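You operate a simulated robot arm through the tools that you are given. There is no shell and no other tool.

The job below is to be done with a simulated robot arm. You get a single attempt, and the scene is never put back.

JOB
Fit the yellow module, snap the black cover on with the cover clamp and move the housing to the tester.
Fine: push the module home; leave the orange plate open; into the tester's nest, socket toward its slide.

The check looks at the end state, three seconds after you hand in, the way a careful person would. Anything else that was tipped, shoved, dropped, spilled or broken makes it a failure. Lids that push on must go on centred and level and be pressed home; caps that screw on are set level and turned clockwise until they are tight.

ROBOT AND FRAMES
A 7-joint arm with a two-finger parallel gripper, fixed in place. Base frame: the origin is at the foot of the arm, x ahead of it, y to its left, z up; the work surface is at about z = 900. Lengths are in mm, angles in degrees, forces in N, time in s.
Its first joint turns from -132.0 to 132.0 degrees. Payload 3.91 kg.
Tool frame: the origin (TCP) lies between the finger pads and is the grasp point; the fingertips stand 30 mm ahead of it; z points along the fingers, y is the line along which they close. Largest opening 110 mm; finger width 20, thickness 10; the body of the gripper, 48 by 112 mm, starts 55 mm behind the TCP.
Orientation is told as [roll, pitch, yaw] about the base's x, y, z axes, in that order, counted from this pose: with the fingers straight down and closing along the base's y, the tool's x points along the base's -x, its y along +y and its z along -z.

CONTROLS
- The arm moves only by the tool step_arm. Its argument "series" is one flat list of numbers, 7 for each row, row after row: the turn, a rotation vector about the tool's x, y, z in degrees, then the shift along the tool's x, y, z in mm, then the opening, from 0 (shut) to 1 (fully open). In form: [wx, wy, wz, x, y, z, hand, wx, wy, wz, x, y, z, hand, ...]. A call has 1 to 20 rows; each row shifts and turns the commanded pose from where the row before left it, along the tool's axes as they then stand. A row lasts 0.2 s, in which the tool goes at most 50 mm and 8.6 degrees; a call with a longer step from one row to the next is refused whole, and so is a gripper value outside its range. Where a pose cannot be reached the arm comes as near as it can. A force on the tool above 90 N (or 10 N above the force at the start of the call, whichever is more), or a blocked arm, ends the call early, and 0.2 s more pass. Each finger travels about 108 mm/s and halts on what it meets, pressing with about 26 N; the grip force reading is that of the motor and also rises with nothing between the fingers. The clock runs only during rows and for 0.2 s after the last one: add rows that do not move to give the fingers time. The reply holds the time, the measured pose of the TCP, the force on the tool along the base axes, the opening and the grip force, in the units named above and with some noise, with the torque about the TCP (base axes, N m) and any sound that the robot's microphone picked up, and new pictures: "show" is both (left out), scene, wrist or none.
- Cameras (640 x 400 px; columns grow to the right, rows downward): "scene" is fixed at [48.2, 651, 1652]; the picture's right is [-0.34, -0.94, 0.00], its down [-0.64, 0.23, -0.74] and it looks along [0.69, -0.25, -0.68] (base axes); focal length 314 px, centre (320, 200). "wrist" rides on the gripper at [72, 17, -103] in the tool frame; the picture's right is [-0.23, 0.97, 0.00], its down [-0.76, -0.18, -0.62] and it looks along [-0.61, -0.14, 0.78] (tool axes); focal length 222 px, centre (320, 200). There is no depth. A picture from a camera that has moved, and an enlarged one, comes with that camera's place and axes in the base frame and with its lens.
- enlarge(camera, box): a new picture of the part [left, top, right, bottom] of that camera's present view, enlarged. It takes no simulated time.
- job_done(): hands the job in; it is judged then, once.

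Places have to be worked out from the pictures, the camera data and where the tool is seen. Open the gripper and draw the arm clear of the work before you hand the job in, unless the task says otherwise.

The tools are called as a command line: name --argument value ..., lists and objects as JSON in quotes. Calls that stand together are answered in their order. step_arm: Moves the arm, as the interface text tells. Its arguments: {"type":"object","properties":{"series":{"type":"array","items":{"type":"number"}},"show":{"type":"string","enum":["both","scene","wrist","none"]}},"required":["series"]} The other tools are called the same way: enlarge (camera, box) takes an enlarged picture of a part of a camera's view; job_done () hands the job in.

At the start:

```text
t: 0.0
tool_pos: [561.6, 446.2, 1320.6]
tool_rot: [0.0, 0.0, 0.0]
wrist_force: [0.1, -0.4, -0.1]
torque: [-0.01, 0.02, 0.01]
grip_width: 109.8
gripper_force: 0.0
```

scene: 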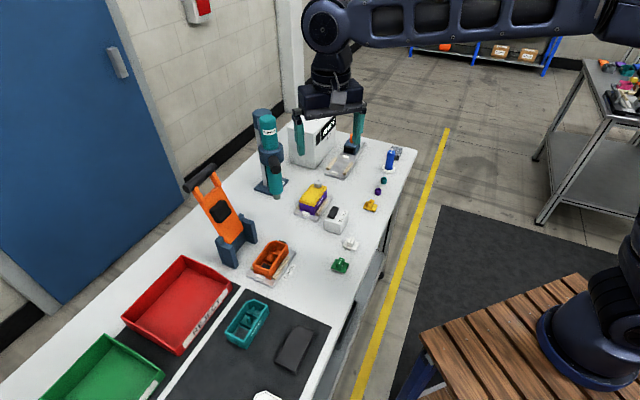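
wrist: 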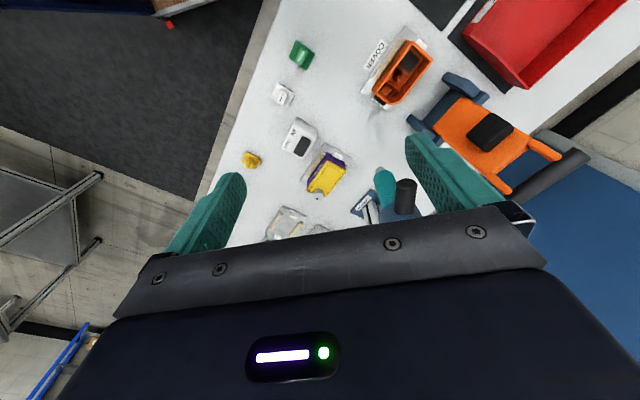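

I start by looking closely at the scene to identify the parts: the housing, yellow module, black cover, cover clamp and tester.

enlarge --camera "scene" --box '[230, 90, 430, 215]'

enlarge --camera "scene" --box '[170, 150, 370, 275]'

enlarge --camera "scene" --box '[170, 275, 370, 400]'

enlarge --camera "wrist" --box '[220, 20, 460, 170]'

enlarge --camera "wrist" --box '[220, 120, 460, 270]'

```text
3.20 times, centred on (330, 152) of scene
camera zoom: at [48.2, 651.0, 1652.0], right [-0.34, -0.94, 0.0], down [-0.64, 0.23, -0.74], along [0.69, -0.25, -0.68], focal length 1006 px, centre (288, 352)
```

zoom: 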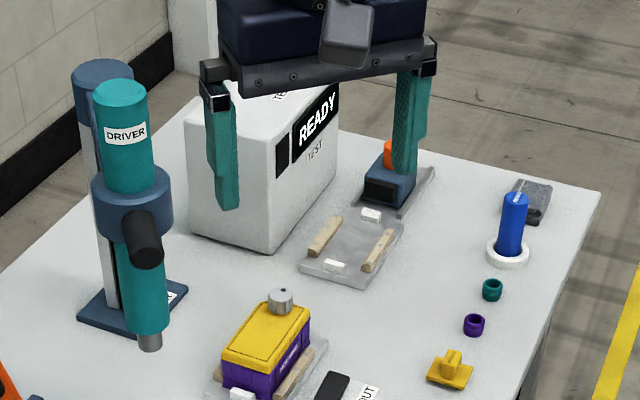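

```text
3.20 times, centred on (270, 212) of scene
camera zoom: at [48.2, 651.0, 1652.0], right [-0.34, -0.94, 0.0], down [-0.64, 0.23, -0.74], along [0.69, -0.25, -0.68], focal length 1006 px, centre (480, 160)
```

zoom: 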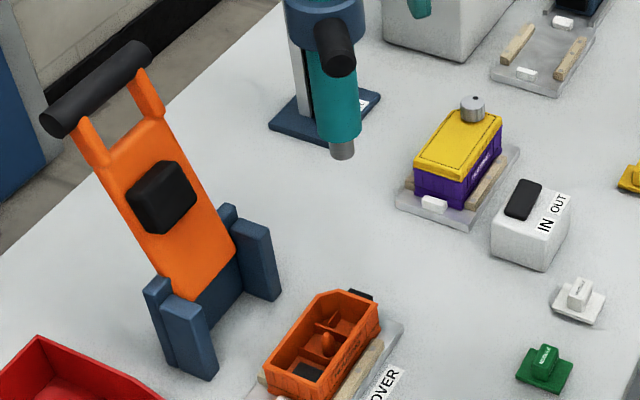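

```text
3.20 times, centred on (270, 338) of scene
camera zoom: at [48.2, 651.0, 1652.0], right [-0.34, -0.94, 0.0], down [-0.64, 0.23, -0.74], along [0.69, -0.25, -0.68], focal length 1006 px, centre (480, -240)
```

zoom: 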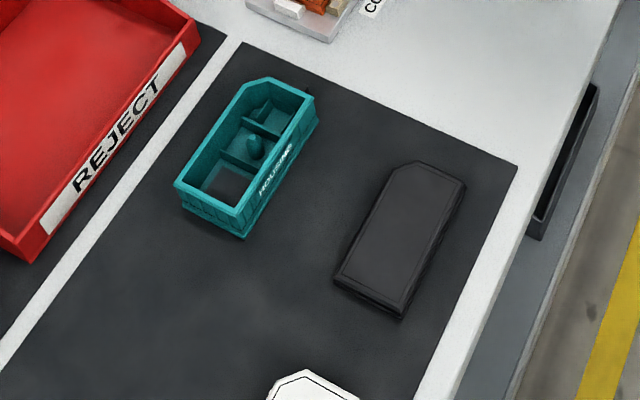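

```text
2.67 times, centred on (340, 95) of wrist
camera zoom: at [490.8, 463.1, 1423.8], right [0.23, 0.97, 0.0], down [0.76, -0.18, 0.62], along [0.61, -0.14, -0.78], focal length 592 px, centre (267, 480)
```

zoom: 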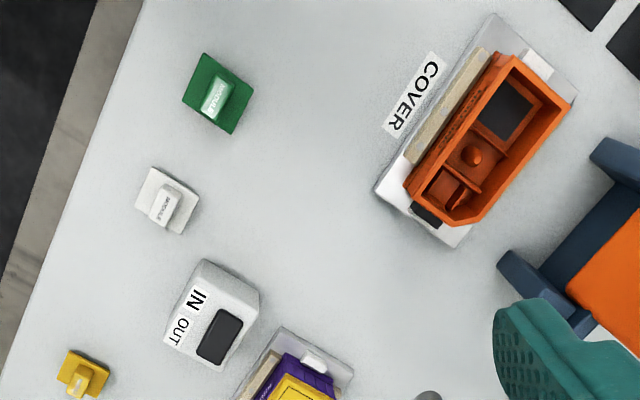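

```text
2.67 times, centred on (340, 195) of wrist
camera zoom: at [490.8, 463.1, 1423.8], right [0.23, 0.97, 0.0], down [0.76, -0.18, 0.62], along [0.61, -0.14, -0.78], focal length 592 px, centre (267, 213)
```

zoom: 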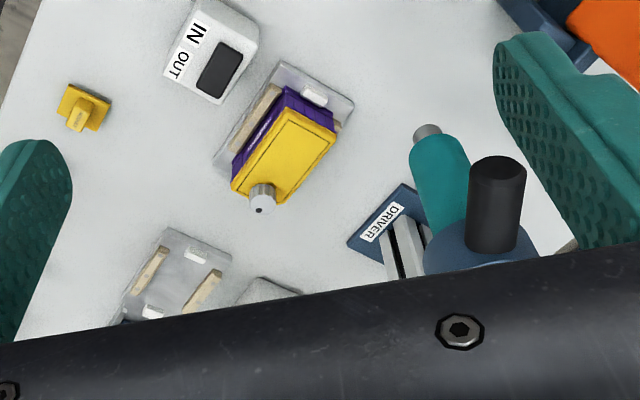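

The scene has a teal housing and the black cover on the mat, an orange housing in the COVER nest under the clamp, and a purple housing near the driver. I move the wrist camera over the mat to look at these closely.

step_arm --series '[0, 0, 0, 39, 13, 10, 1, 0, 0, 0, 39, 13, 10, 1, 0, 0, 0, 39, 13, 10, 1, 0, 0, 0, 39, 13, 10, 1, 0, 0, 0, 39, 13, 10, 1, 0, 0, 0, 39, 13, 10, 1, 0, 0, -8.3, 0, 0, 0, 1, 0, 0, -8.3, 0, 0, 0, 1, 0, 0, -8.3, 0, 0, 0, 1, 0, 0, -8.3, 0, 0, 0, 1, 0, 0, -8.3, 0, 0, 0, 1, 0, 0, -8.3, 0, 0, 0, 1, 0, 0, -8.2, 0, 0, 0, 1]' --show "both"

```text
t: 2.8
tool_pos: [329.0, 525.3, 1258.0]
tool_rot: [0.1, 0.0, 58.2]
wrist_force: [0.3, 0.6, -0.2]
torque: [-0.02, -0.03, 0.01]
grip_width: 109.7
gripper_force: 0.0
camera wrist: at [277.0, 471.2, 1362.7], right [-0.71, 0.71, 0.0], down [0.55, 0.55, 0.62], along [0.44, 0.44, -0.78], focal length 222 px, centre (320, 200)
```

scene: 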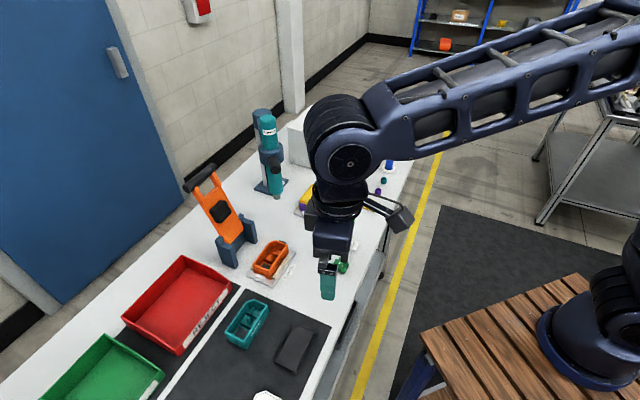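
wrist: 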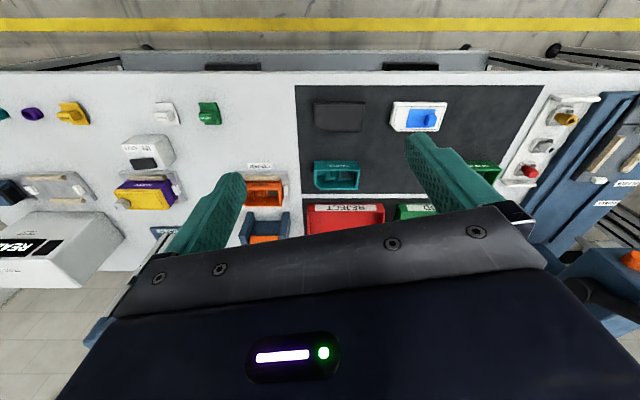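

The table's long edge runs along about [-0.71, 0.71]. I enlarge parts of this wrist view to identify the mat parts and the housings.

enlarge --camera "wrist" --box '[230, 85, 470, 235]'

enlarge --camera "wrist" --box '[460, 85, 640, 275]'

enlarge --camera "wrist" --box '[0, 80, 240, 230]'

```text
2.67 times, centred on (350, 160) of wrist
camera zoom: at [277.0, 471.2, 1362.7], right [-0.71, 0.71, 0.0], down [0.55, 0.55, 0.62], along [0.44, 0.44, -0.78], focal length 592 px, centre (240, 307)
```

zoom: 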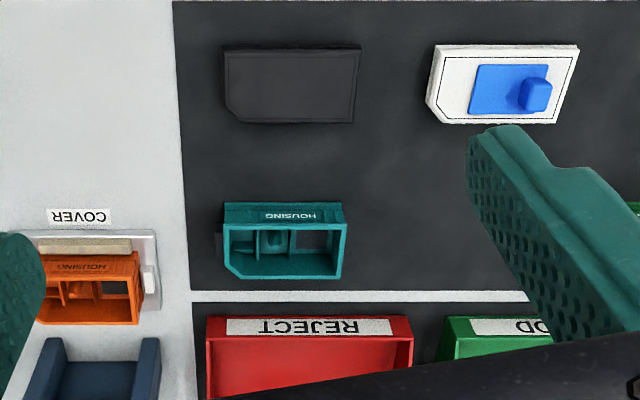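

```text
2.11 times, centred on (550, 180) of wrist
camera zoom: at [277.0, 471.2, 1362.7], right [-0.71, 0.71, 0.0], down [0.55, 0.55, 0.62], along [0.44, 0.44, -0.78], focal length 468 px, centre (-164, 242)
```

zoom: 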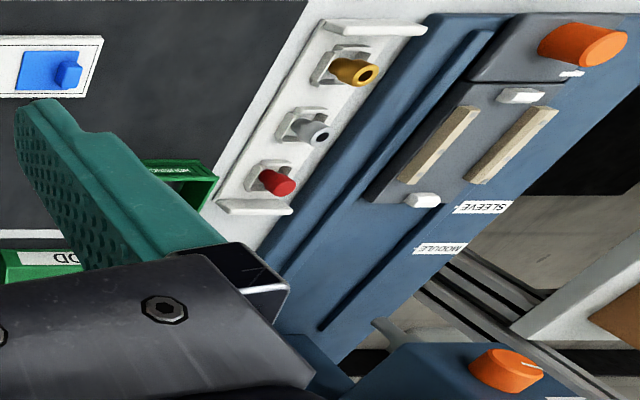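

```text
2.67 times, centred on (120, 155) of wrist
camera zoom: at [277.0, 471.2, 1362.7], right [-0.71, 0.71, 0.0], down [0.55, 0.55, 0.62], along [0.44, 0.44, -0.78], focal length 592 px, centre (853, 320)
```

zoom: 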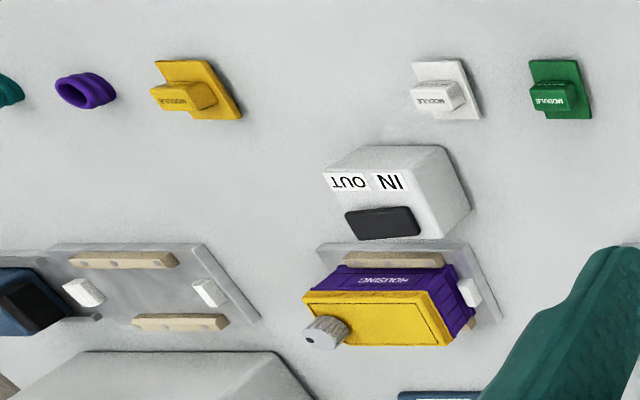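

The orange housing is already sitting in the COVER nest under the clamp, so I take that as "the housing". I move the wrist camera closer to see its inside, the nest and clamp.

step_arm --series '[0, 0, 0, -14.9, -28.2, 30.5, 1, 0, 0, 0, -14.9, -28.2, 30.5, 1, 0, 0, 0, -14.9, -28.2, 30.5, 1, 0, 0, 0, -14.9, -28.2, 30.5, 1, 0, 0, 0, -14.9, -28.2, 30.5, 1, 0, 0, 0, -14.9, -28.2, 30.5, 1]' --show "wrist"

enlarge --camera "wrist" --box '[220, 80, 460, 230]'

```text
t: 4.2
tool_pos: [519.9, 512.7, 1076.6]
tool_rot: [0.0, -0.1, 58.0]
wrist_force: [0.0, 0.6, 0.0]
torque: [0.01, -0.04, 0.01]
grip_width: 110.3
gripper_force: 0.1
camera wrist: at [468.3, 459.9, 1180.5], right [-0.71, 0.71, 0.0], down [0.55, 0.55, 0.62], along [0.44, 0.44, -0.78], focal length 222 px, centre (320, 200)
```

wrist: 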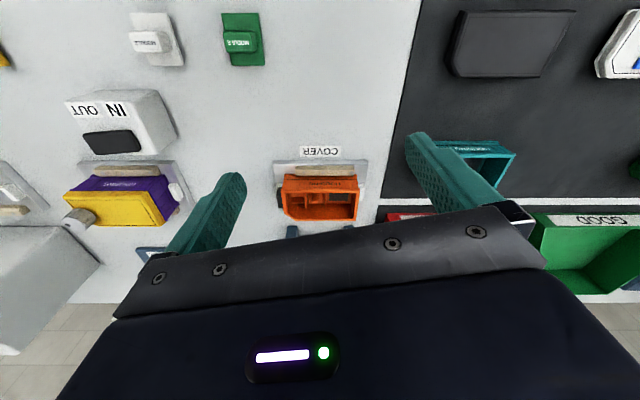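

```text
2.67 times, centred on (340, 155) of wrist
camera zoom: at [468.3, 459.9, 1180.5], right [-0.71, 0.71, 0.0], down [0.55, 0.55, 0.62], along [0.44, 0.44, -0.78], focal length 592 px, centre (267, 320)
```

zoom: 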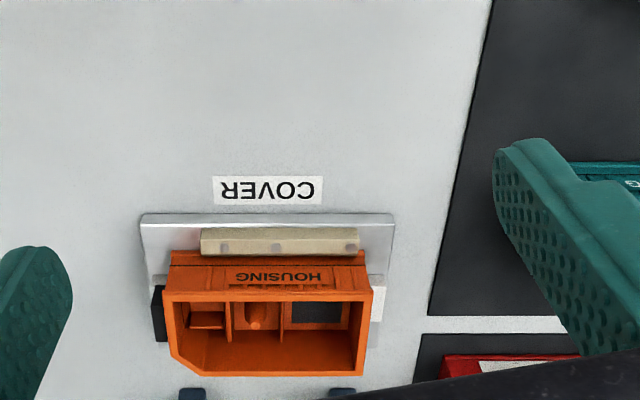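

The orange housing appears about 100×56 mm, its socket facing [0.71,-0.71] and its chamfered corner on the clamp side. I move the camera nearly straight above it for a plan view.

step_arm --series '[0, 0, 0, -33, -7.6, 4, 1, 0, 0, 0, -33, -7.6, 4, 1, 0, 0, 0, -33, -7.6, 4, 1]' --show "both"

enlarge --camera "wrist" --box '[240, 60, 400, 160]'

```text
t: 5.0
tool_pos: [591.0, 585.3, 1063.0]
tool_rot: [0.0, 0.0, 58.0]
wrist_force: [-0.8, -0.3, -0.7]
torque: [0.0, -0.02, 0.01]
grip_width: 109.9
gripper_force: 0.1
camera wrist: at [539.2, 532.7, 1167.8], right [-0.71, 0.71, 0.0], down [0.55, 0.55, 0.62], along [0.44, 0.44, -0.78], focal length 222 px, centre (320, 200)
```

scene: 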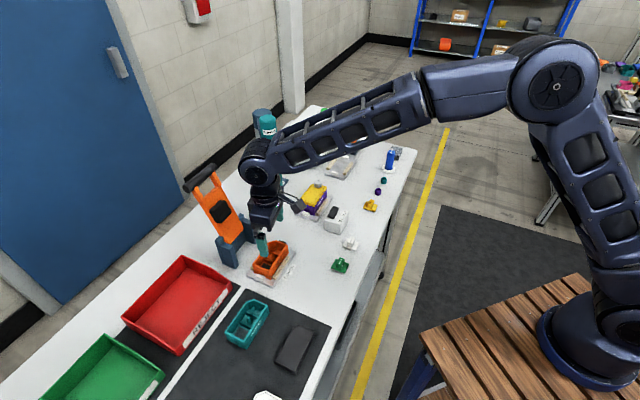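
wrist: 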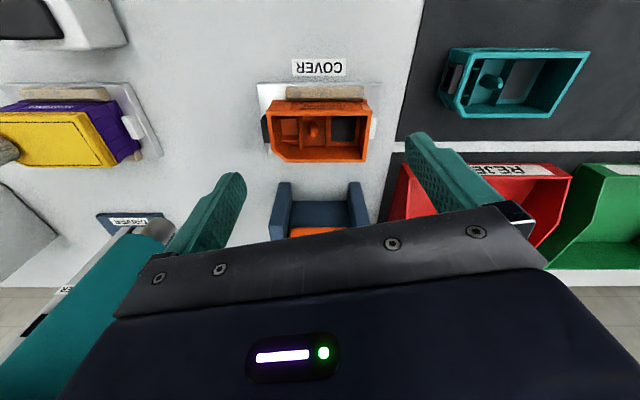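

```text
4.00 times, centred on (320, 110) of wrist
camera zoom: at [539.2, 532.7, 1167.8], right [-0.71, 0.71, 0.0], down [0.55, 0.55, 0.62], along [0.44, 0.44, -0.78], focal length 888 px, centre (320, 560)
```

zoom: 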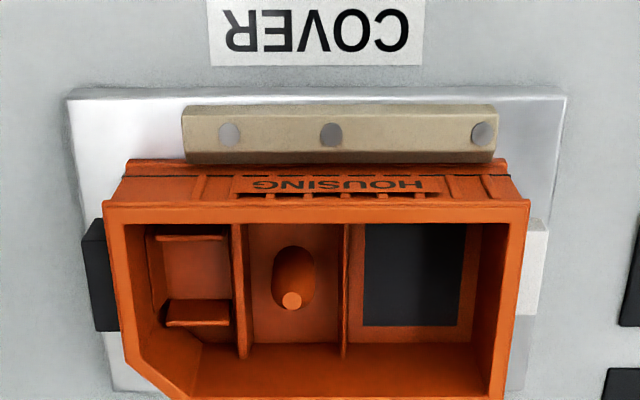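

The housing has a pocketed interior with a post in the middle. Next I look at the yellow module up close from above.

step_arm --series '[0, 0, 0, 23.9, -37.9, -10, 1, 0, 0, 0, 23.9, -37.9, -10, 1, 0, 0, 0, 23.9, -37.9, -10, 1, 0, 0, 0, 23.9, -37.9, -10, 1, 0, 0, 0, 23.9, -37.9, 20, 1, 0, 0, 0, 23.9, -37.9, 20, 1, 0, 0, 0, 23.9, -37.9, 20, 1, 0, 0, 0, 23.9, -37.9, 20, 1]' --show "both"

enlarge --camera "wrist" --box '[240, 0, 400, 100]'

```text
t: 6.8
tool_pos: [748.8, 259.7, 1026.8]
tool_rot: [0.0, 0.0, 58.1]
wrist_force: [-0.8, 0.3, 0.3]
torque: [-0.04, 0.01, 0.01]
grip_width: 110.0
gripper_force: 0.1
camera wrist: at [697.7, 207.3, 1131.0], right [-0.71, 0.71, 0.0], down [0.55, 0.55, 0.62], along [0.44, 0.44, -0.78], focal length 222 px, centre (320, 200)
```

scene: 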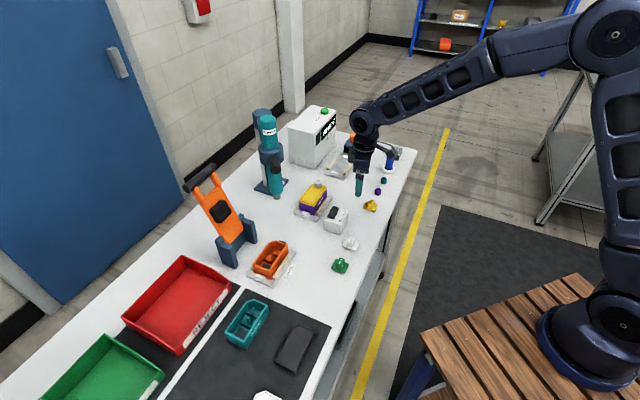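
wrist: 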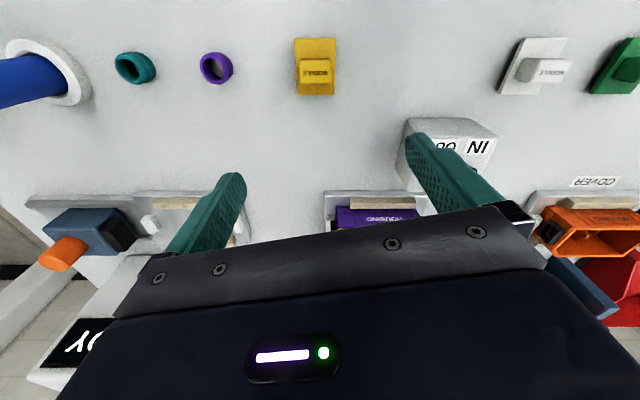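

```text
4.00 times, centred on (320, 50) of wrist
camera zoom: at [697.7, 207.3, 1131.0], right [-0.71, 0.71, 0.0], down [0.55, 0.55, 0.62], along [0.44, 0.44, -0.78], focal length 888 px, centre (320, 800)
```

zoom: 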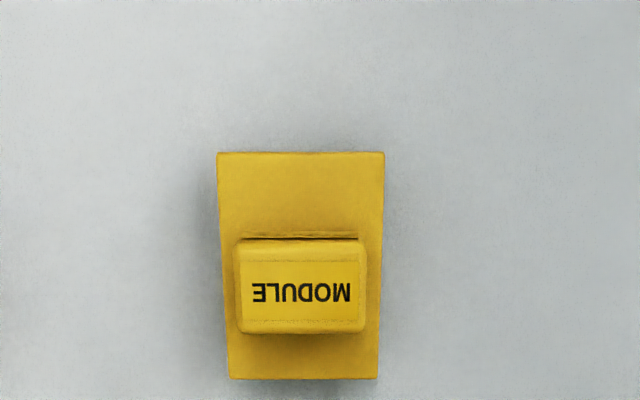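

The yellow module is a ~35×43 mm plate with a centred block, at about [715,230]. Now I look at the tester's nest and its slide.

step_arm --series '[0, 0, 0, -7.2, -40, -8.3, 1, 0, 0, 0, -7.2, -40, -8.3, 1, 0, 0, 0, -7.2, -40, -8.3, 1, 0, 0, 0, -7.2, -40, -8.3, 1]' --show "both"

enlarge --camera "wrist" --box '[200, 110, 440, 260]'

```text
t: 7.8
tool_pos: [903.5, 200.8, 1062.0]
tool_rot: [0.0, -0.1, 58.0]
wrist_force: [-0.7, 0.2, 0.1]
torque: [-0.04, -0.06, 0.02]
grip_width: 109.8
gripper_force: 0.1
camera wrist: at [850.7, 147.7, 1166.1], right [-0.71, 0.71, 0.0], down [0.55, 0.55, 0.62], along [0.44, 0.44, -0.78], focal length 222 px, centre (320, 200)
```

scene: 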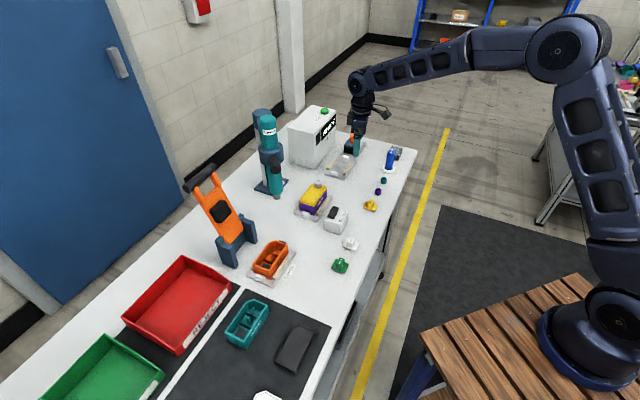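
wrist: 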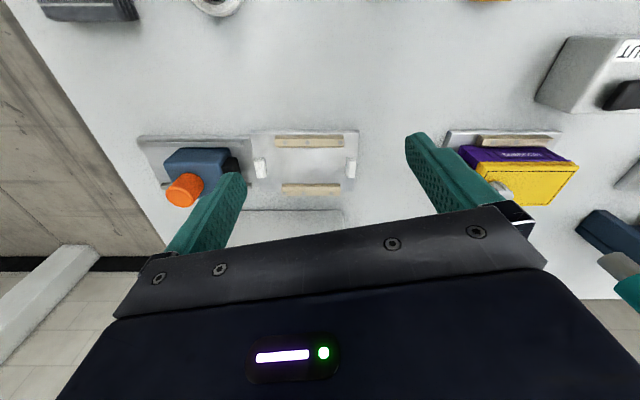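

```text
2.67 times, centred on (320, 185) of wrist
camera zoom: at [850.7, 147.7, 1166.1], right [-0.71, 0.71, 0.0], down [0.55, 0.55, 0.62], along [0.44, 0.44, -0.78], focal length 592 px, centre (320, 240)
```

zoom: 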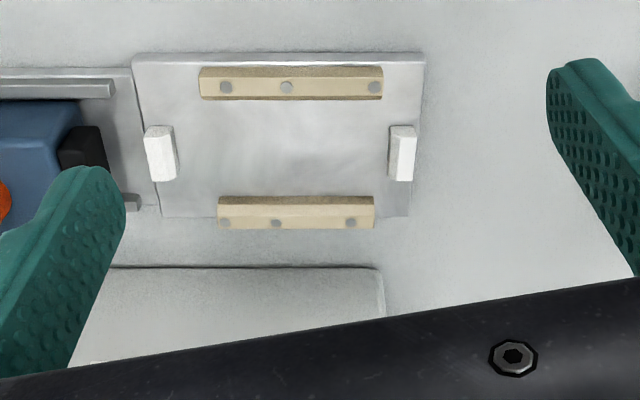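

The tester nest is a plate with two beige rails and two white end stops, centred near [967,240], with its slide on the [0.71,-0.71] side, which matches the housing's present orientation. This is near the reach limit, so I turn the hand to yaw -45 (the housing grip orientation) and test the reach above the nest.

step_arm --series '[0, 0, 8.58, 0, 0, 0, 1, 0, 0, 8.58, 0, 0, 0, 1, 0, 0, 8.58, 0, 0, 0, 1, 0, 0, 8.58, 0, 0, 0, 1, 0, 0, 8.58, 0, 0, 0, 1, 0, 0, 8.58, 0, 0, 0, 1, 0, 0, 8.58, 0, 0, 0, 1, 0, 0, 8.58, 0, 0, 0, 1, 0, 0, 8.58, 0, 0, 0, 1, 0, 0, 8.58, 0, 0, 0, 1, 0, 0, 8.58, 0, 0, 0, 1, 0, 0, 8.62, 0, 0, 0, 1, 0, 0, 0, 0, 0, 0, 0.7]' --show "both"

```text
t: 10.6
tool_pos: [896.6, 198.8, 1058.2]
tool_rot: [0.0, 0.0, -45.1]
wrist_force: [0.2, -0.6, 0.6]
torque: [0.01, -0.03, 0.0]
grip_width: 76.7
gripper_force: 0.1
camera wrist: at [859.1, 262.5, 1162.5], right [0.85, 0.53, 0.0], down [0.41, -0.66, 0.62], along [0.33, -0.53, -0.78], focal length 222 px, centre (320, 200)
```

scene: 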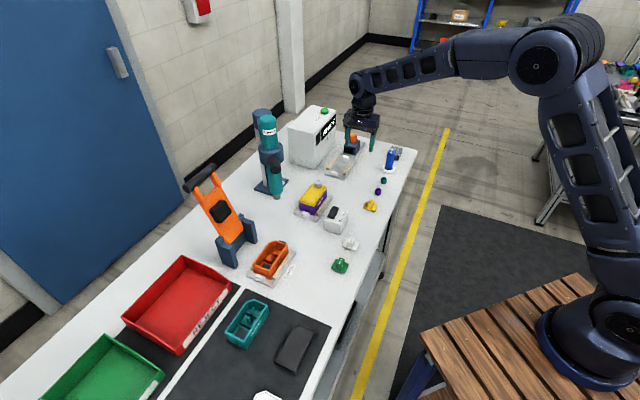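
wrist: 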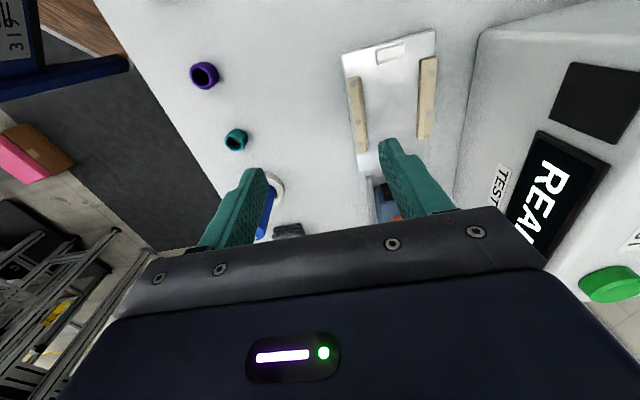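

Hand is aligned now. I lower it slowly towards a point above the nest (about 90 mm above the nest plate) to see whether the arm really gets there.

step_arm --series '[0, 0, 0, -6.8, 26, 0, 0.7, 0, 0, 0, -6.8, 26, 10, 0.7, 0, 0, 0, -6.8, 26, 20, 0.7, 0, 0, 0, 0, 0, 20, 0.7, 0, 0, 0, 0, 0, 8, 0.7, 0, 0, 0, 0, 0, 0, 0.7, 0, 0, 0, 0, 0, 0, 0.7]' --show "both"

```text
t: 12.2
tool_pos: [969.6, 240.9, 999.3]
tool_rot: [0.0, 0.0, -45.0]
wrist_force: [0.2, -0.3, -0.2]
torque: [-0.02, -0.04, 0.02]
grip_width: 76.9
gripper_force: 0.1
camera wrist: at [930.9, 304.1, 1103.3], right [0.85, 0.53, 0.0], down [0.41, -0.66, 0.62], along [0.33, -0.53, -0.78], focal length 222 px, centre (320, 200)
```

scene: 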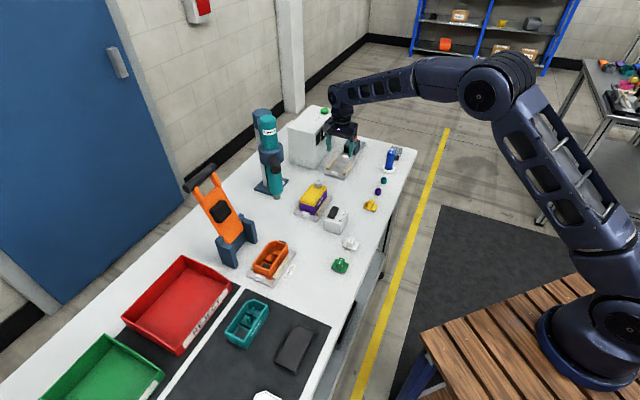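
wrist: 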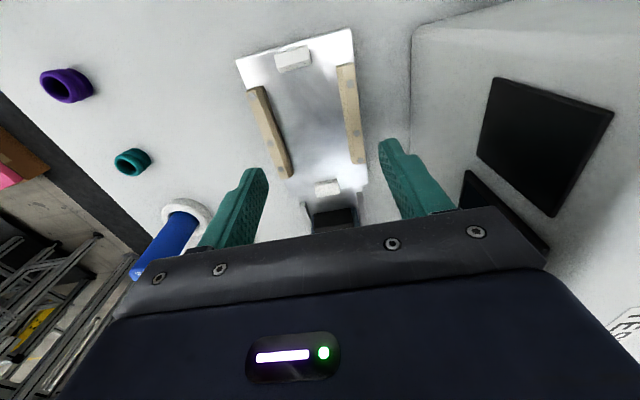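

The arm reaches directly above the nest. I enlarge this view to measure the nest and its rails.

enlarge --camera "wrist" --box '[210, 20, 400, 230]'

enlarge --camera "scene" --box '[300, 110, 420, 185]'

```text
1.90 times, centred on (305, 125) of wrist
camera zoom: at [930.9, 304.1, 1103.3], right [0.85, 0.53, 0.0], down [0.41, -0.66, 0.62], along [0.33, -0.53, -0.78], focal length 423 px, centre (349, 343)
```

zoom: 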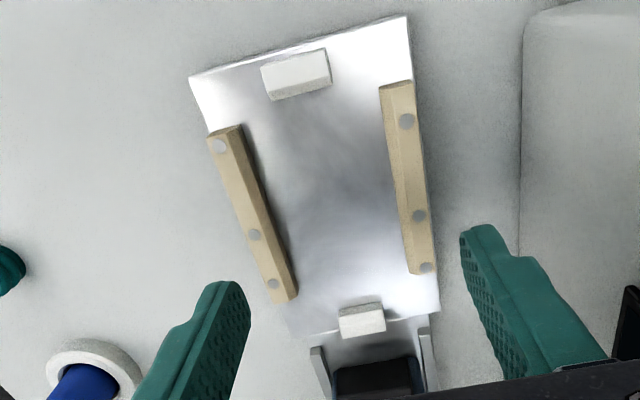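

```text
5.33 times, centred on (360, 148) of scene
camera zoom: at [48.2, 651.0, 1652.0], right [-0.34, -0.94, 0.0], down [-0.64, 0.23, -0.74], along [0.69, -0.25, -0.68], focal length 1677 px, centre (107, 480)
```

zoom: 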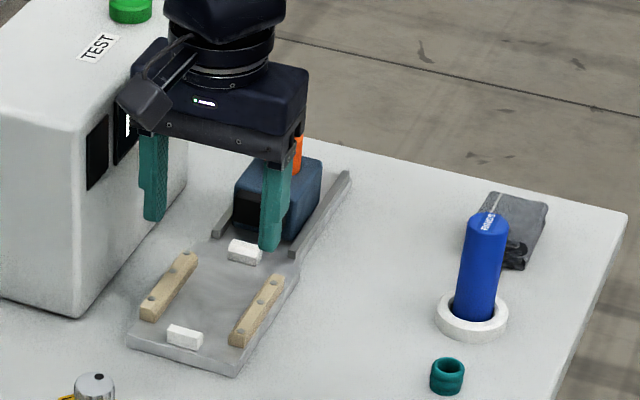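

Nest centre works out to about [966,236]. I test the reach further down to z≈960 (fingertips still above the rails).

step_arm --series '[0, 0, 0, 0, 0, 13, 0.7, 0, 0, 0, 0, 0, 13, 0.7, 0, 0, 0, 0, 0, 13, 0.7, 0, 0, 0, 0, 0, 0, 0.7, 0, 0, 0, 0, 0, 0, 0.7]' --show "wrist"

enlarge --camera "wrist" --box '[210, 20, 400, 230]'

```text
t: 13.4
tool_pos: [968.9, 241.1, 960.9]
tool_rot: [0.0, 0.0, -45.0]
wrist_force: [0.6, -0.6, 0.1]
torque: [-0.04, 0.0, 0.02]
grip_width: 77.0
gripper_force: 0.0
camera wrist: at [929.8, 302.9, 1064.9], right [0.85, 0.53, 0.0], down [0.41, -0.66, 0.62], along [0.33, -0.53, -0.78], focal length 222 px, centre (320, 200)
```

wrist: 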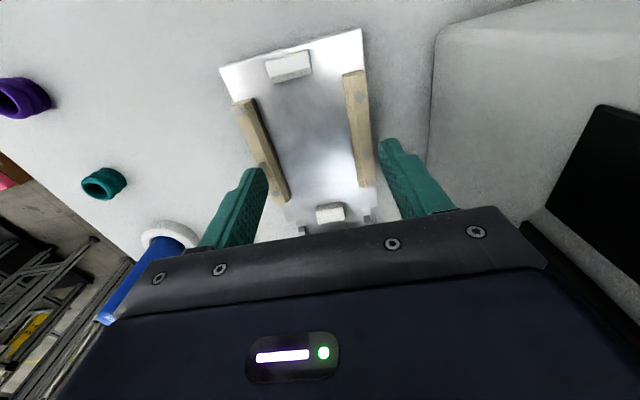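

```text
1.90 times, centred on (305, 125) of wrist
camera zoom: at [929.8, 302.9, 1064.9], right [0.85, 0.53, 0.0], down [0.41, -0.66, 0.62], along [0.33, -0.53, -0.78], focal length 423 px, centre (349, 343)
```

zoom: 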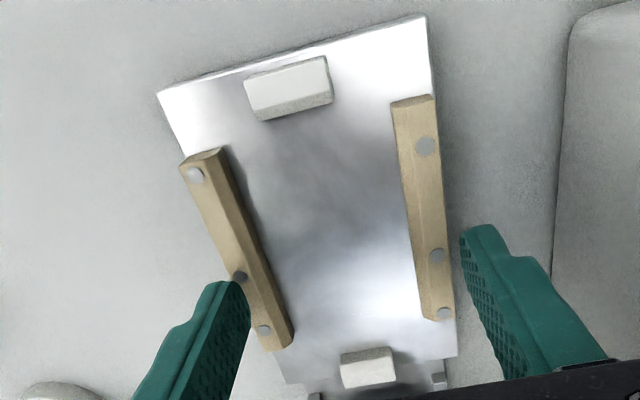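

Reach is fine down there. I go back to the COVER nest by a path closer to the base (avoiding driver and purple housing) to study the orange housing from this hand orientation.

step_arm --series '[0, 0, 0, 0, -28.8, -30, 0.7, 0, 0, 0, 0, -28.8, -30, 0.7, 0, 0, 0, 0, -28.8, -30, 0.7, 0, 0, 0, 0, -28.8, -30, 0.7, 0, 0, 0, 46.8, 0, 0, 0.7, 0, 0, 0, 46.8, 0, 0, 0.7, 0, 0, 0, 46.8, 0, 0, 0.7, 0, 0, 0, 46.8, 0, 0, 0.7, 0, 0, 0, 46.8, 0, 0, 0.7, 0, 0, 0, 46.8, 0, 0, 0.7, 0, 0, 0, 46.8, 0, 0, 0.7, 0, 0, 0, 46.8, 0, 0, 0.7, 0, 0, 0, 46.8, 0, 0, 0.7, 0, 0, 0, 46.8, 0, 0, 0.7, 0, 0, 0, 46.8, 0, 0, 0.7, 0, 0, 0, 0, 36.3, 20, 0.7, 0, 0, 0, 0, 36.3, 20, 0.7, 0, 0, 0, 0, 36.3, 20, 0.7, 0, 0, 0, 0, 0, 0, 0.7]' --show "both"

enlarge --camera "wrist" --box '[210, 0, 450, 220]'

```text
t: 17.4
tool_pos: [599.5, 598.0, 1020.9]
tool_rot: [0.0, 0.0, -45.0]
wrist_force: [-0.1, -0.8, 0.5]
torque: [-0.02, -0.02, -0.01]
grip_width: 76.8
gripper_force: 0.0
camera wrist: at [560.5, 661.6, 1124.4], right [0.85, 0.53, 0.0], down [0.41, -0.66, 0.62], along [0.33, -0.53, -0.78], focal length 222 px, centre (320, 200)
```

scene: 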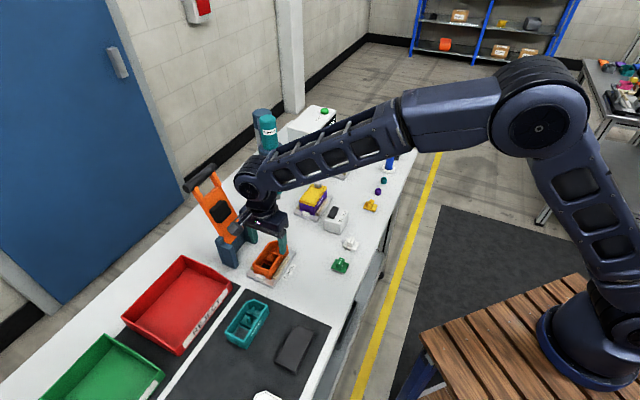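
wrist: 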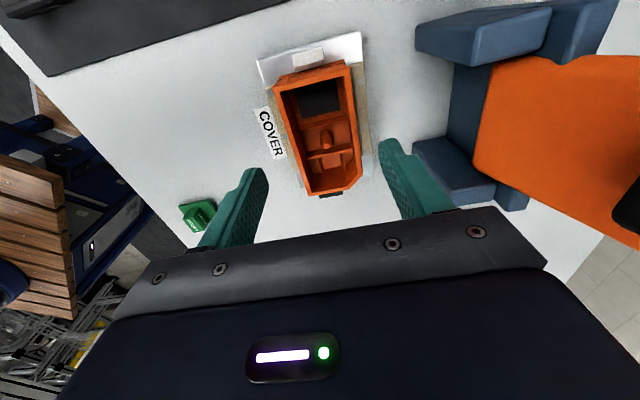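

```text
1.82 times, centred on (330, 110) of wrist
camera zoom: at [560.5, 661.6, 1124.4], right [0.85, 0.53, 0.0], down [0.41, -0.66, 0.62], along [0.33, -0.53, -0.78], focal length 404 px, centre (302, 364)
```

zoom: 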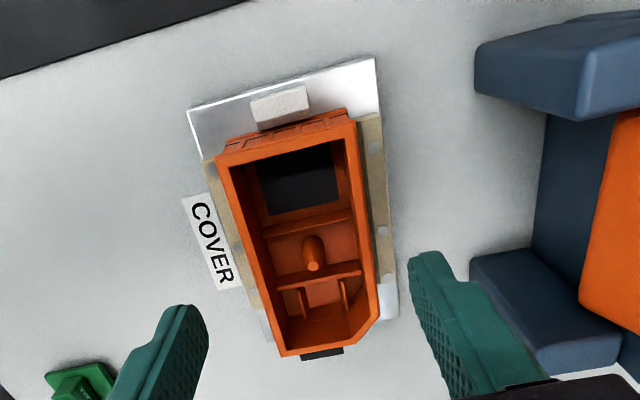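

I zoom in on the interior of the housing.

enlarge --camera "wrist" --box '[250, 40, 390, 210]'

enlarge --camera "scene" --box '[230, 220, 320, 290]'

```text
2.35 times, centred on (320, 125) of wrist
camera zoom: at [560.5, 661.6, 1124.4], right [0.85, 0.53, 0.0], down [0.41, -0.66, 0.62], along [0.33, -0.53, -0.78], focal length 523 px, centre (320, 376)
```

zoom: 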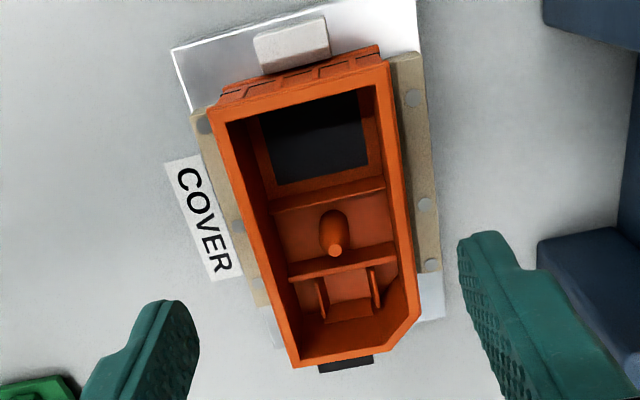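

```text
5.71 times, centred on (275, 255) of scene
camera zoom: at [48.2, 651.0, 1652.0], right [-0.34, -0.94, 0.0], down [-0.64, 0.23, -0.74], along [0.69, -0.25, -0.68], focal length 1796 px, centre (577, -114)
```

zoom: 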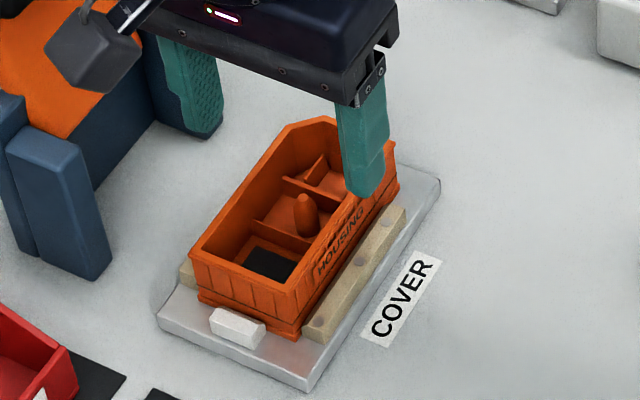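

I shift slightly so the right-hand compartment is almost straight below the camera, for a true plan view.

step_arm --series '[0, 0, 0, -28, -14, 10, 0.7, 0, 0, 0, 0, 0, 0, 0.7]' --show "wrist"

enlarge --camera "wrist" --box '[250, 0, 410, 150]'

```text
t: 18.0
tool_pos: [607.7, 568.2, 1009.6]
tool_rot: [0.1, 0.0, -45.0]
wrist_force: [0.0, -0.2, -0.4]
torque: [0.01, 0.0, -0.01]
grip_width: 76.9
gripper_force: 0.1
camera wrist: at [568.7, 632.1, 1114.5], right [0.85, 0.53, 0.0], down [0.41, -0.66, 0.62], along [0.33, -0.53, -0.78], focal length 222 px, centre (320, 200)
```

wrist: 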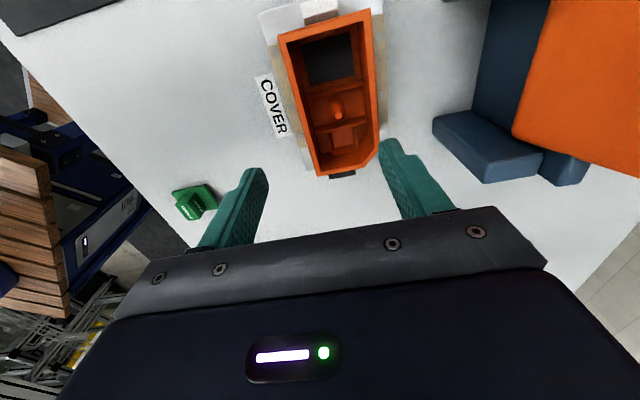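

```text
2.67 times, centred on (330, 75) of wrist
camera zoom: at [568.7, 632.1, 1114.5], right [0.85, 0.53, 0.0], down [0.41, -0.66, 0.62], along [0.33, -0.53, -0.78], focal length 592 px, centre (293, 533)
```

zoom: 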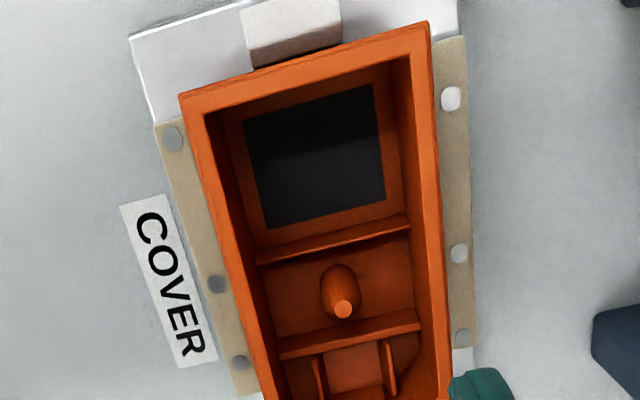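

The pocket is ~36×28 mm (dark recess) inside a ~48×37 mm compartment. I look at the modules again from the scene camera for their thickness.

enlarge --camera "scene" --box '[325, 190, 395, 280]'

enlarge --camera "scene" --box '[355, 190, 385, 220]'

```text
4.44 times, centred on (360, 235) of scene
camera zoom: at [48.2, 651.0, 1652.0], right [-0.34, -0.94, 0.0], down [-0.64, 0.23, -0.74], along [0.69, -0.25, -0.68], focal length 1397 px, centre (142, 44)
```

zoom: 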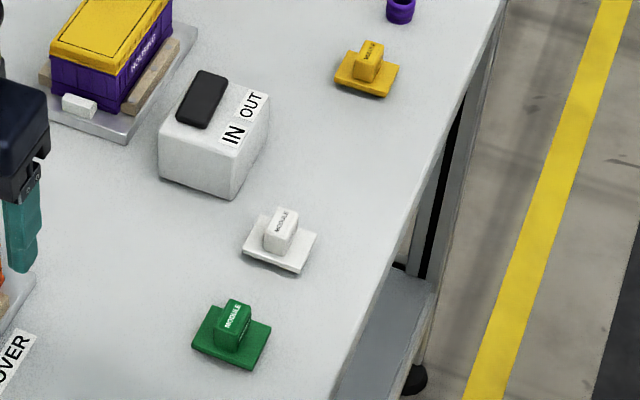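

```text
13.33 times, centred on (370, 205) of scene
camera zoom: at [48.2, 651.0, 1652.0], right [-0.34, -0.94, 0.0], down [-0.64, 0.23, -0.74], along [0.69, -0.25, -0.68], focal length 4192 px, centre (-347, 133)
```

zoom: 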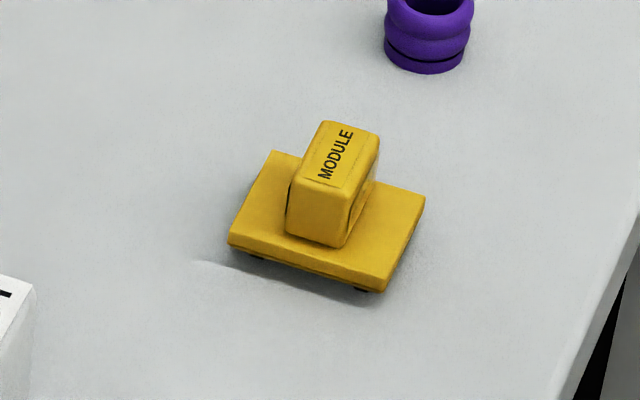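

The module plate sits slightly raised, same orientation as the housing, so no rotation is needed. I move above the module (est. [722,226]) with the fingers closing across the block's thin side.

step_arm --series '[0, 0, 0, -36, -18, -20, 0.7, 0, 0, 0, -36, -18, -20, 0.7, 0, 0, 0, -36, -18, -20, 0.7, 0, 0, 0, -36, -18, 0, 0.7, 0, 0, 0, -36, -18, 0, 0.7, 0, 0, 0, -36, -18, 0, 0.7, 0, 0, 0, -36, -18, 20, 0.7, 0, 0, 0, -36, -18, 20, 0.7, 0, 0, 0, -35, -17, 20, 0.7, 0, 0, 0, 0, 0, 0, 0.7, 0, 0, 0, 0, 0, 0, 0.7]' --show "wrist"

enlarge --camera "wrist" --box '[260, 60, 380, 160]'

```text
t: 20.4
tool_pos: [725.6, 227.5, 1010.2]
tool_rot: [0.0, 0.0, -45.0]
wrist_force: [0.3, 0.5, -0.9]
torque: [-0.04, -0.02, 0.04]
grip_width: 77.0
gripper_force: 0.1
camera wrist: at [687.3, 290.6, 1114.1], right [0.85, 0.53, 0.0], down [0.41, -0.66, 0.62], along [0.33, -0.53, -0.78], focal length 222 px, centre (320, 200)
```

wrist: 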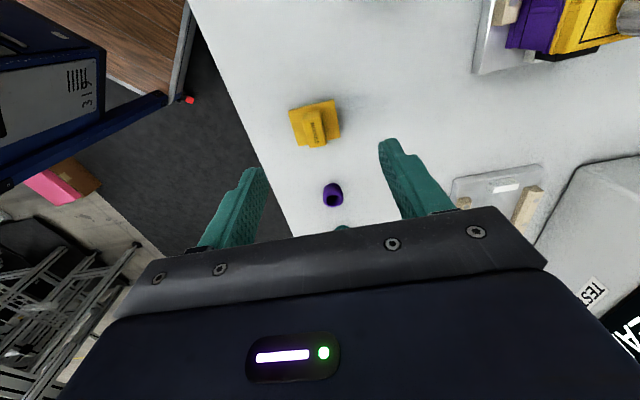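

```text
4.00 times, centred on (320, 110) of wrist
camera zoom: at [687.3, 290.6, 1114.1], right [0.85, 0.53, 0.0], down [0.41, -0.66, 0.62], along [0.33, -0.53, -0.78], focal length 888 px, centre (320, 560)
```

zoom: 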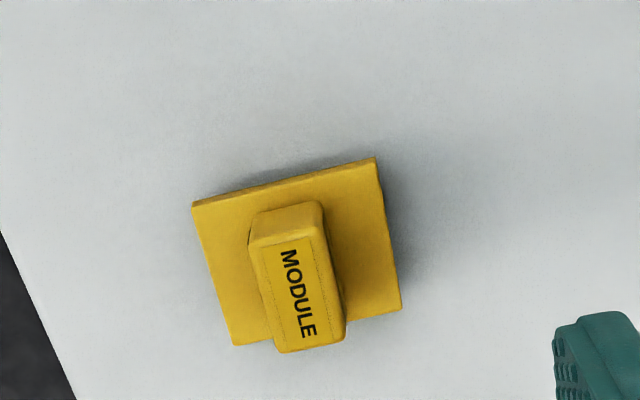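

The module centre is at [722.3,225.8], block top ~z 929, aligned at 45°. I centre over it and descend to TCP z≈943 with the fingers still open.

step_arm --series '[0, 0, 0, 1.1, -3.5, 0, 0.5, 0, 0, 0, 0, 0, 20, 0.45, 0, 0, 0, 0, 0, 20, 0.45, 0, 0, 0, 0, 0, 15, 0.45, 0, 0, 0, 0, 0, 6, 0.45, 0, 0, 0, 0, 0, 0, 0.45, 0, 0, 0, 0, 0, 0, 0.45]' --show "wrist"

enlarge --camera "wrist" --box '[240, 80, 420, 220]'

```text
t: 22.0
tool_pos: [719.2, 224.2, 951.2]
tool_rot: [0.0, 0.1, -45.0]
wrist_force: [-1.1, -0.3, 0.5]
torque: [0.01, 0.03, -0.05]
grip_width: 49.7
gripper_force: 0.1
camera wrist: at [681.4, 288.2, 1054.6], right [0.85, 0.53, 0.0], down [0.41, -0.66, 0.62], along [0.33, -0.53, -0.78], focal length 222 px, centre (320, 200)
```

wrist: 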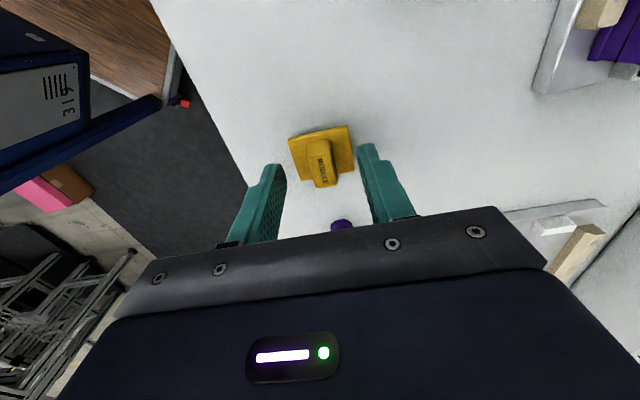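

```text
2.86 times, centred on (330, 150) of wrist
camera zoom: at [681.4, 288.2, 1054.6], right [0.85, 0.53, 0.0], down [0.41, -0.66, 0.62], along [0.33, -0.53, -0.78], focal length 635 px, centre (291, 343)
```

zoom: 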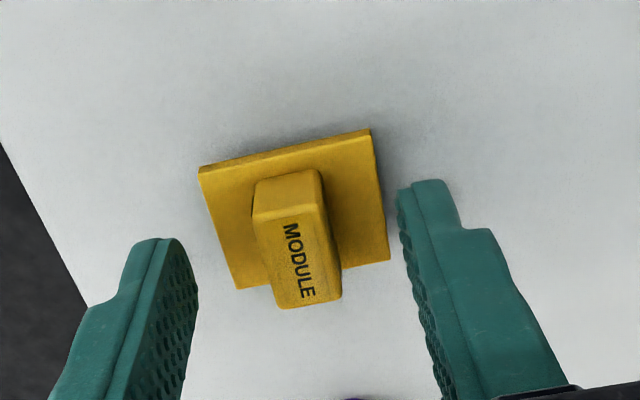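

The module centre again computes to [722.4,225.5] while the tool reads [719.2,224.2]. I let it settle and re-read before correcting.

step_arm --series '[0, 0, 0, 0, 0, 0, 0.45, 0, 0, 0, 0, 0, 0, 0.45]' --show "none"

```text
t: 22.6
tool_pos: [719.7, 225.7, 950.8]
tool_rot: [0.0, 0.0, -45.1]
wrist_force: [0.2, -0.2, 0.1]
torque: [0.03, -0.01, 0.0]
grip_width: 49.6
gripper_force: 0.1
```

I correct by about 2.5 mm across and go down 8 mm, then close on the block.

step_arm --series '[0, 0, 0, -1.6, 2.5, 3, 0.45, 0, 0, 0, 0, 0, 5, 0.45, 0, 0, 0, 0, 0, 0, 0.3, 0, 0, 0, 0, 0, 0, 0.15, 0, 0, 0, 0, 0, 0, 0.0, 0, 0, 0, 0, 0, 0, 0.0, 0, 0, 0, 0, 0, 0, 0.0]' --show "wrist"

enlarge --camera "wrist" --box '[240, 80, 420, 220]'

```text
t: 24.2
tool_pos: [723.7, 225.7, 942.5]
tool_rot: [0.0, 0.0, -45.0]
wrist_force: [1.1, -0.9, 11.1]
torque: [0.0, -0.01, 0.01]
grip_width: 15.0
gripper_force: 25.8
camera wrist: at [684.9, 288.9, 1046.1], right [0.85, 0.53, 0.0], down [0.41, -0.66, 0.62], along [0.33, -0.53, -0.78], focal length 222 px, centre (320, 200)
```

wrist: 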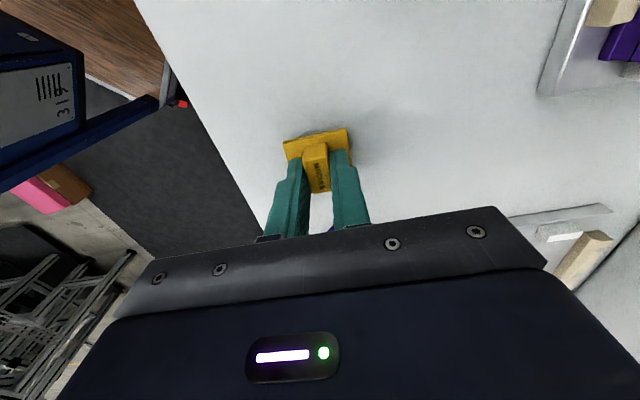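

```text
2.86 times, centred on (330, 150) of wrist
camera zoom: at [684.9, 288.9, 1046.1], right [0.85, 0.53, 0.0], down [0.41, -0.66, 0.62], along [0.33, -0.53, -0.78], focal length 635 px, centre (291, 343)
```

zoom: 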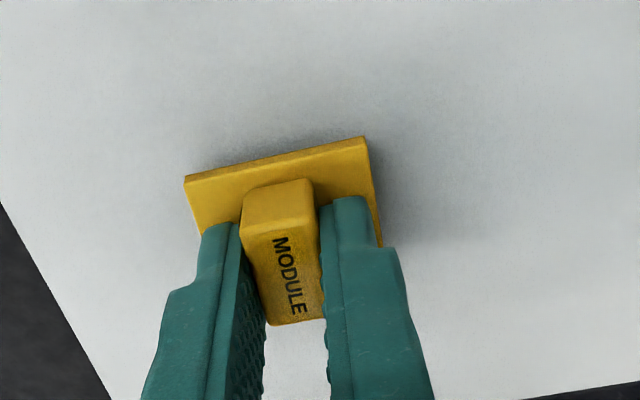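

Block gripped (15 mm wide); fingertips touch the plate lightly. I lift 60 mm and check it comes along.

step_arm --series '[0, 0, 0, 0, 0, -10, 0.0, 0, 0, 0, 0, 0, -20, 0.0, 0, 0, 0, 0, 0, -30, 0.0, 0, 0, 0, 0, 0, -40, 0.0, 0, 0, 0, 0, 0, 0, 0.0]' --show "both"

enlarge --camera "wrist" --box '[240, 80, 420, 220]'

enlarge --camera "scene" --box '[335, 130, 425, 220]'

```text
t: 25.4
tool_pos: [723.1, 224.4, 1040.6]
tool_rot: [0.0, 0.0, -45.1]
wrist_force: [-1.0, -0.2, -1.0]
torque: [-0.02, -0.01, -0.02]
grip_width: 14.8
gripper_force: 26.2
camera wrist: at [684.2, 288.1, 1145.4], right [0.85, 0.53, 0.0], down [0.41, -0.66, 0.62], along [0.33, -0.53, -0.78], focal length 222 px, centre (320, 200)
```

scene: 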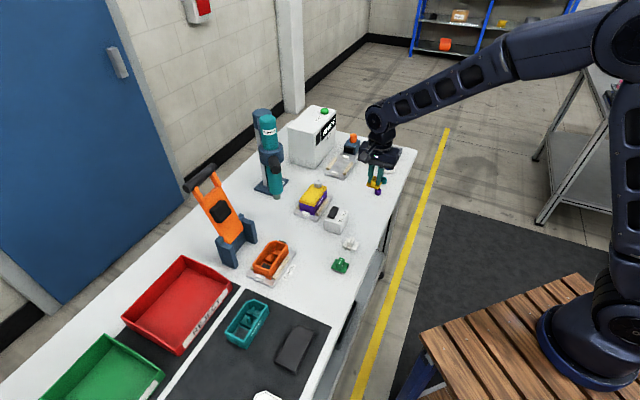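
wrist: 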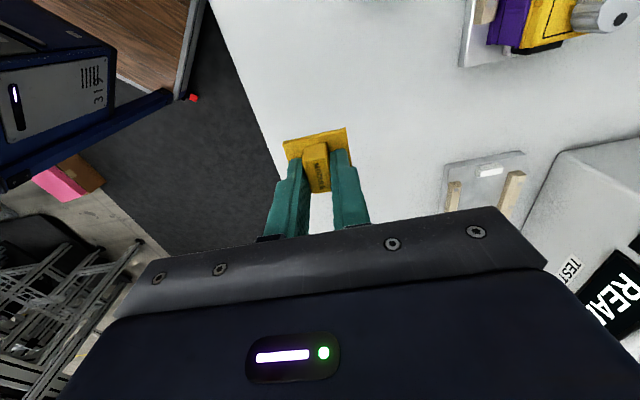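

```text
2.86 times, centred on (330, 150) of wrist
camera zoom: at [684.2, 288.1, 1145.4], right [0.85, 0.53, 0.0], down [0.41, -0.66, 0.62], along [0.33, -0.53, -0.78], focal length 635 px, centre (291, 343)
```

zoom: 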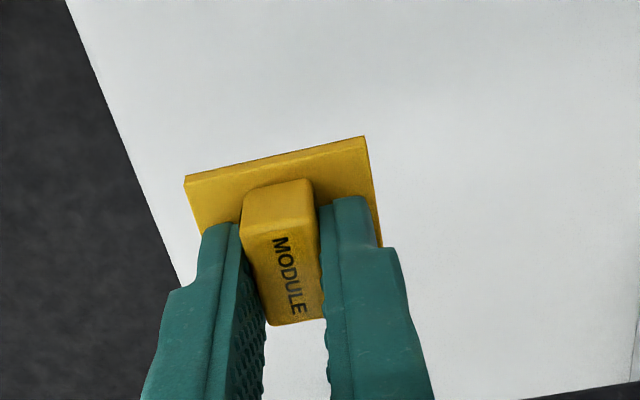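

```text
4.44 times, centred on (380, 175) of scene
camera zoom: at [48.2, 651.0, 1652.0], right [-0.34, -0.94, 0.0], down [-0.64, 0.23, -0.74], along [0.69, -0.25, -0.68], focal length 1397 px, centre (53, 311)
```

zoom: 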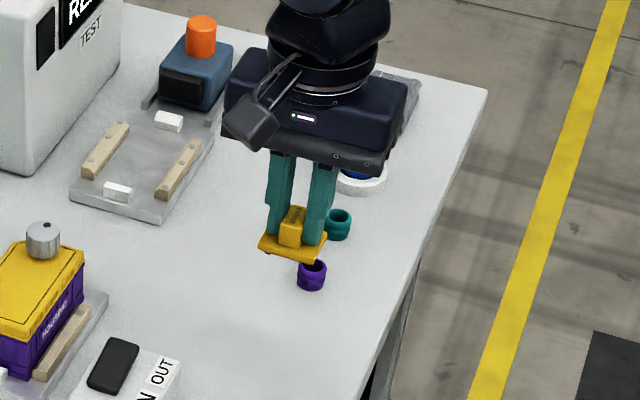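

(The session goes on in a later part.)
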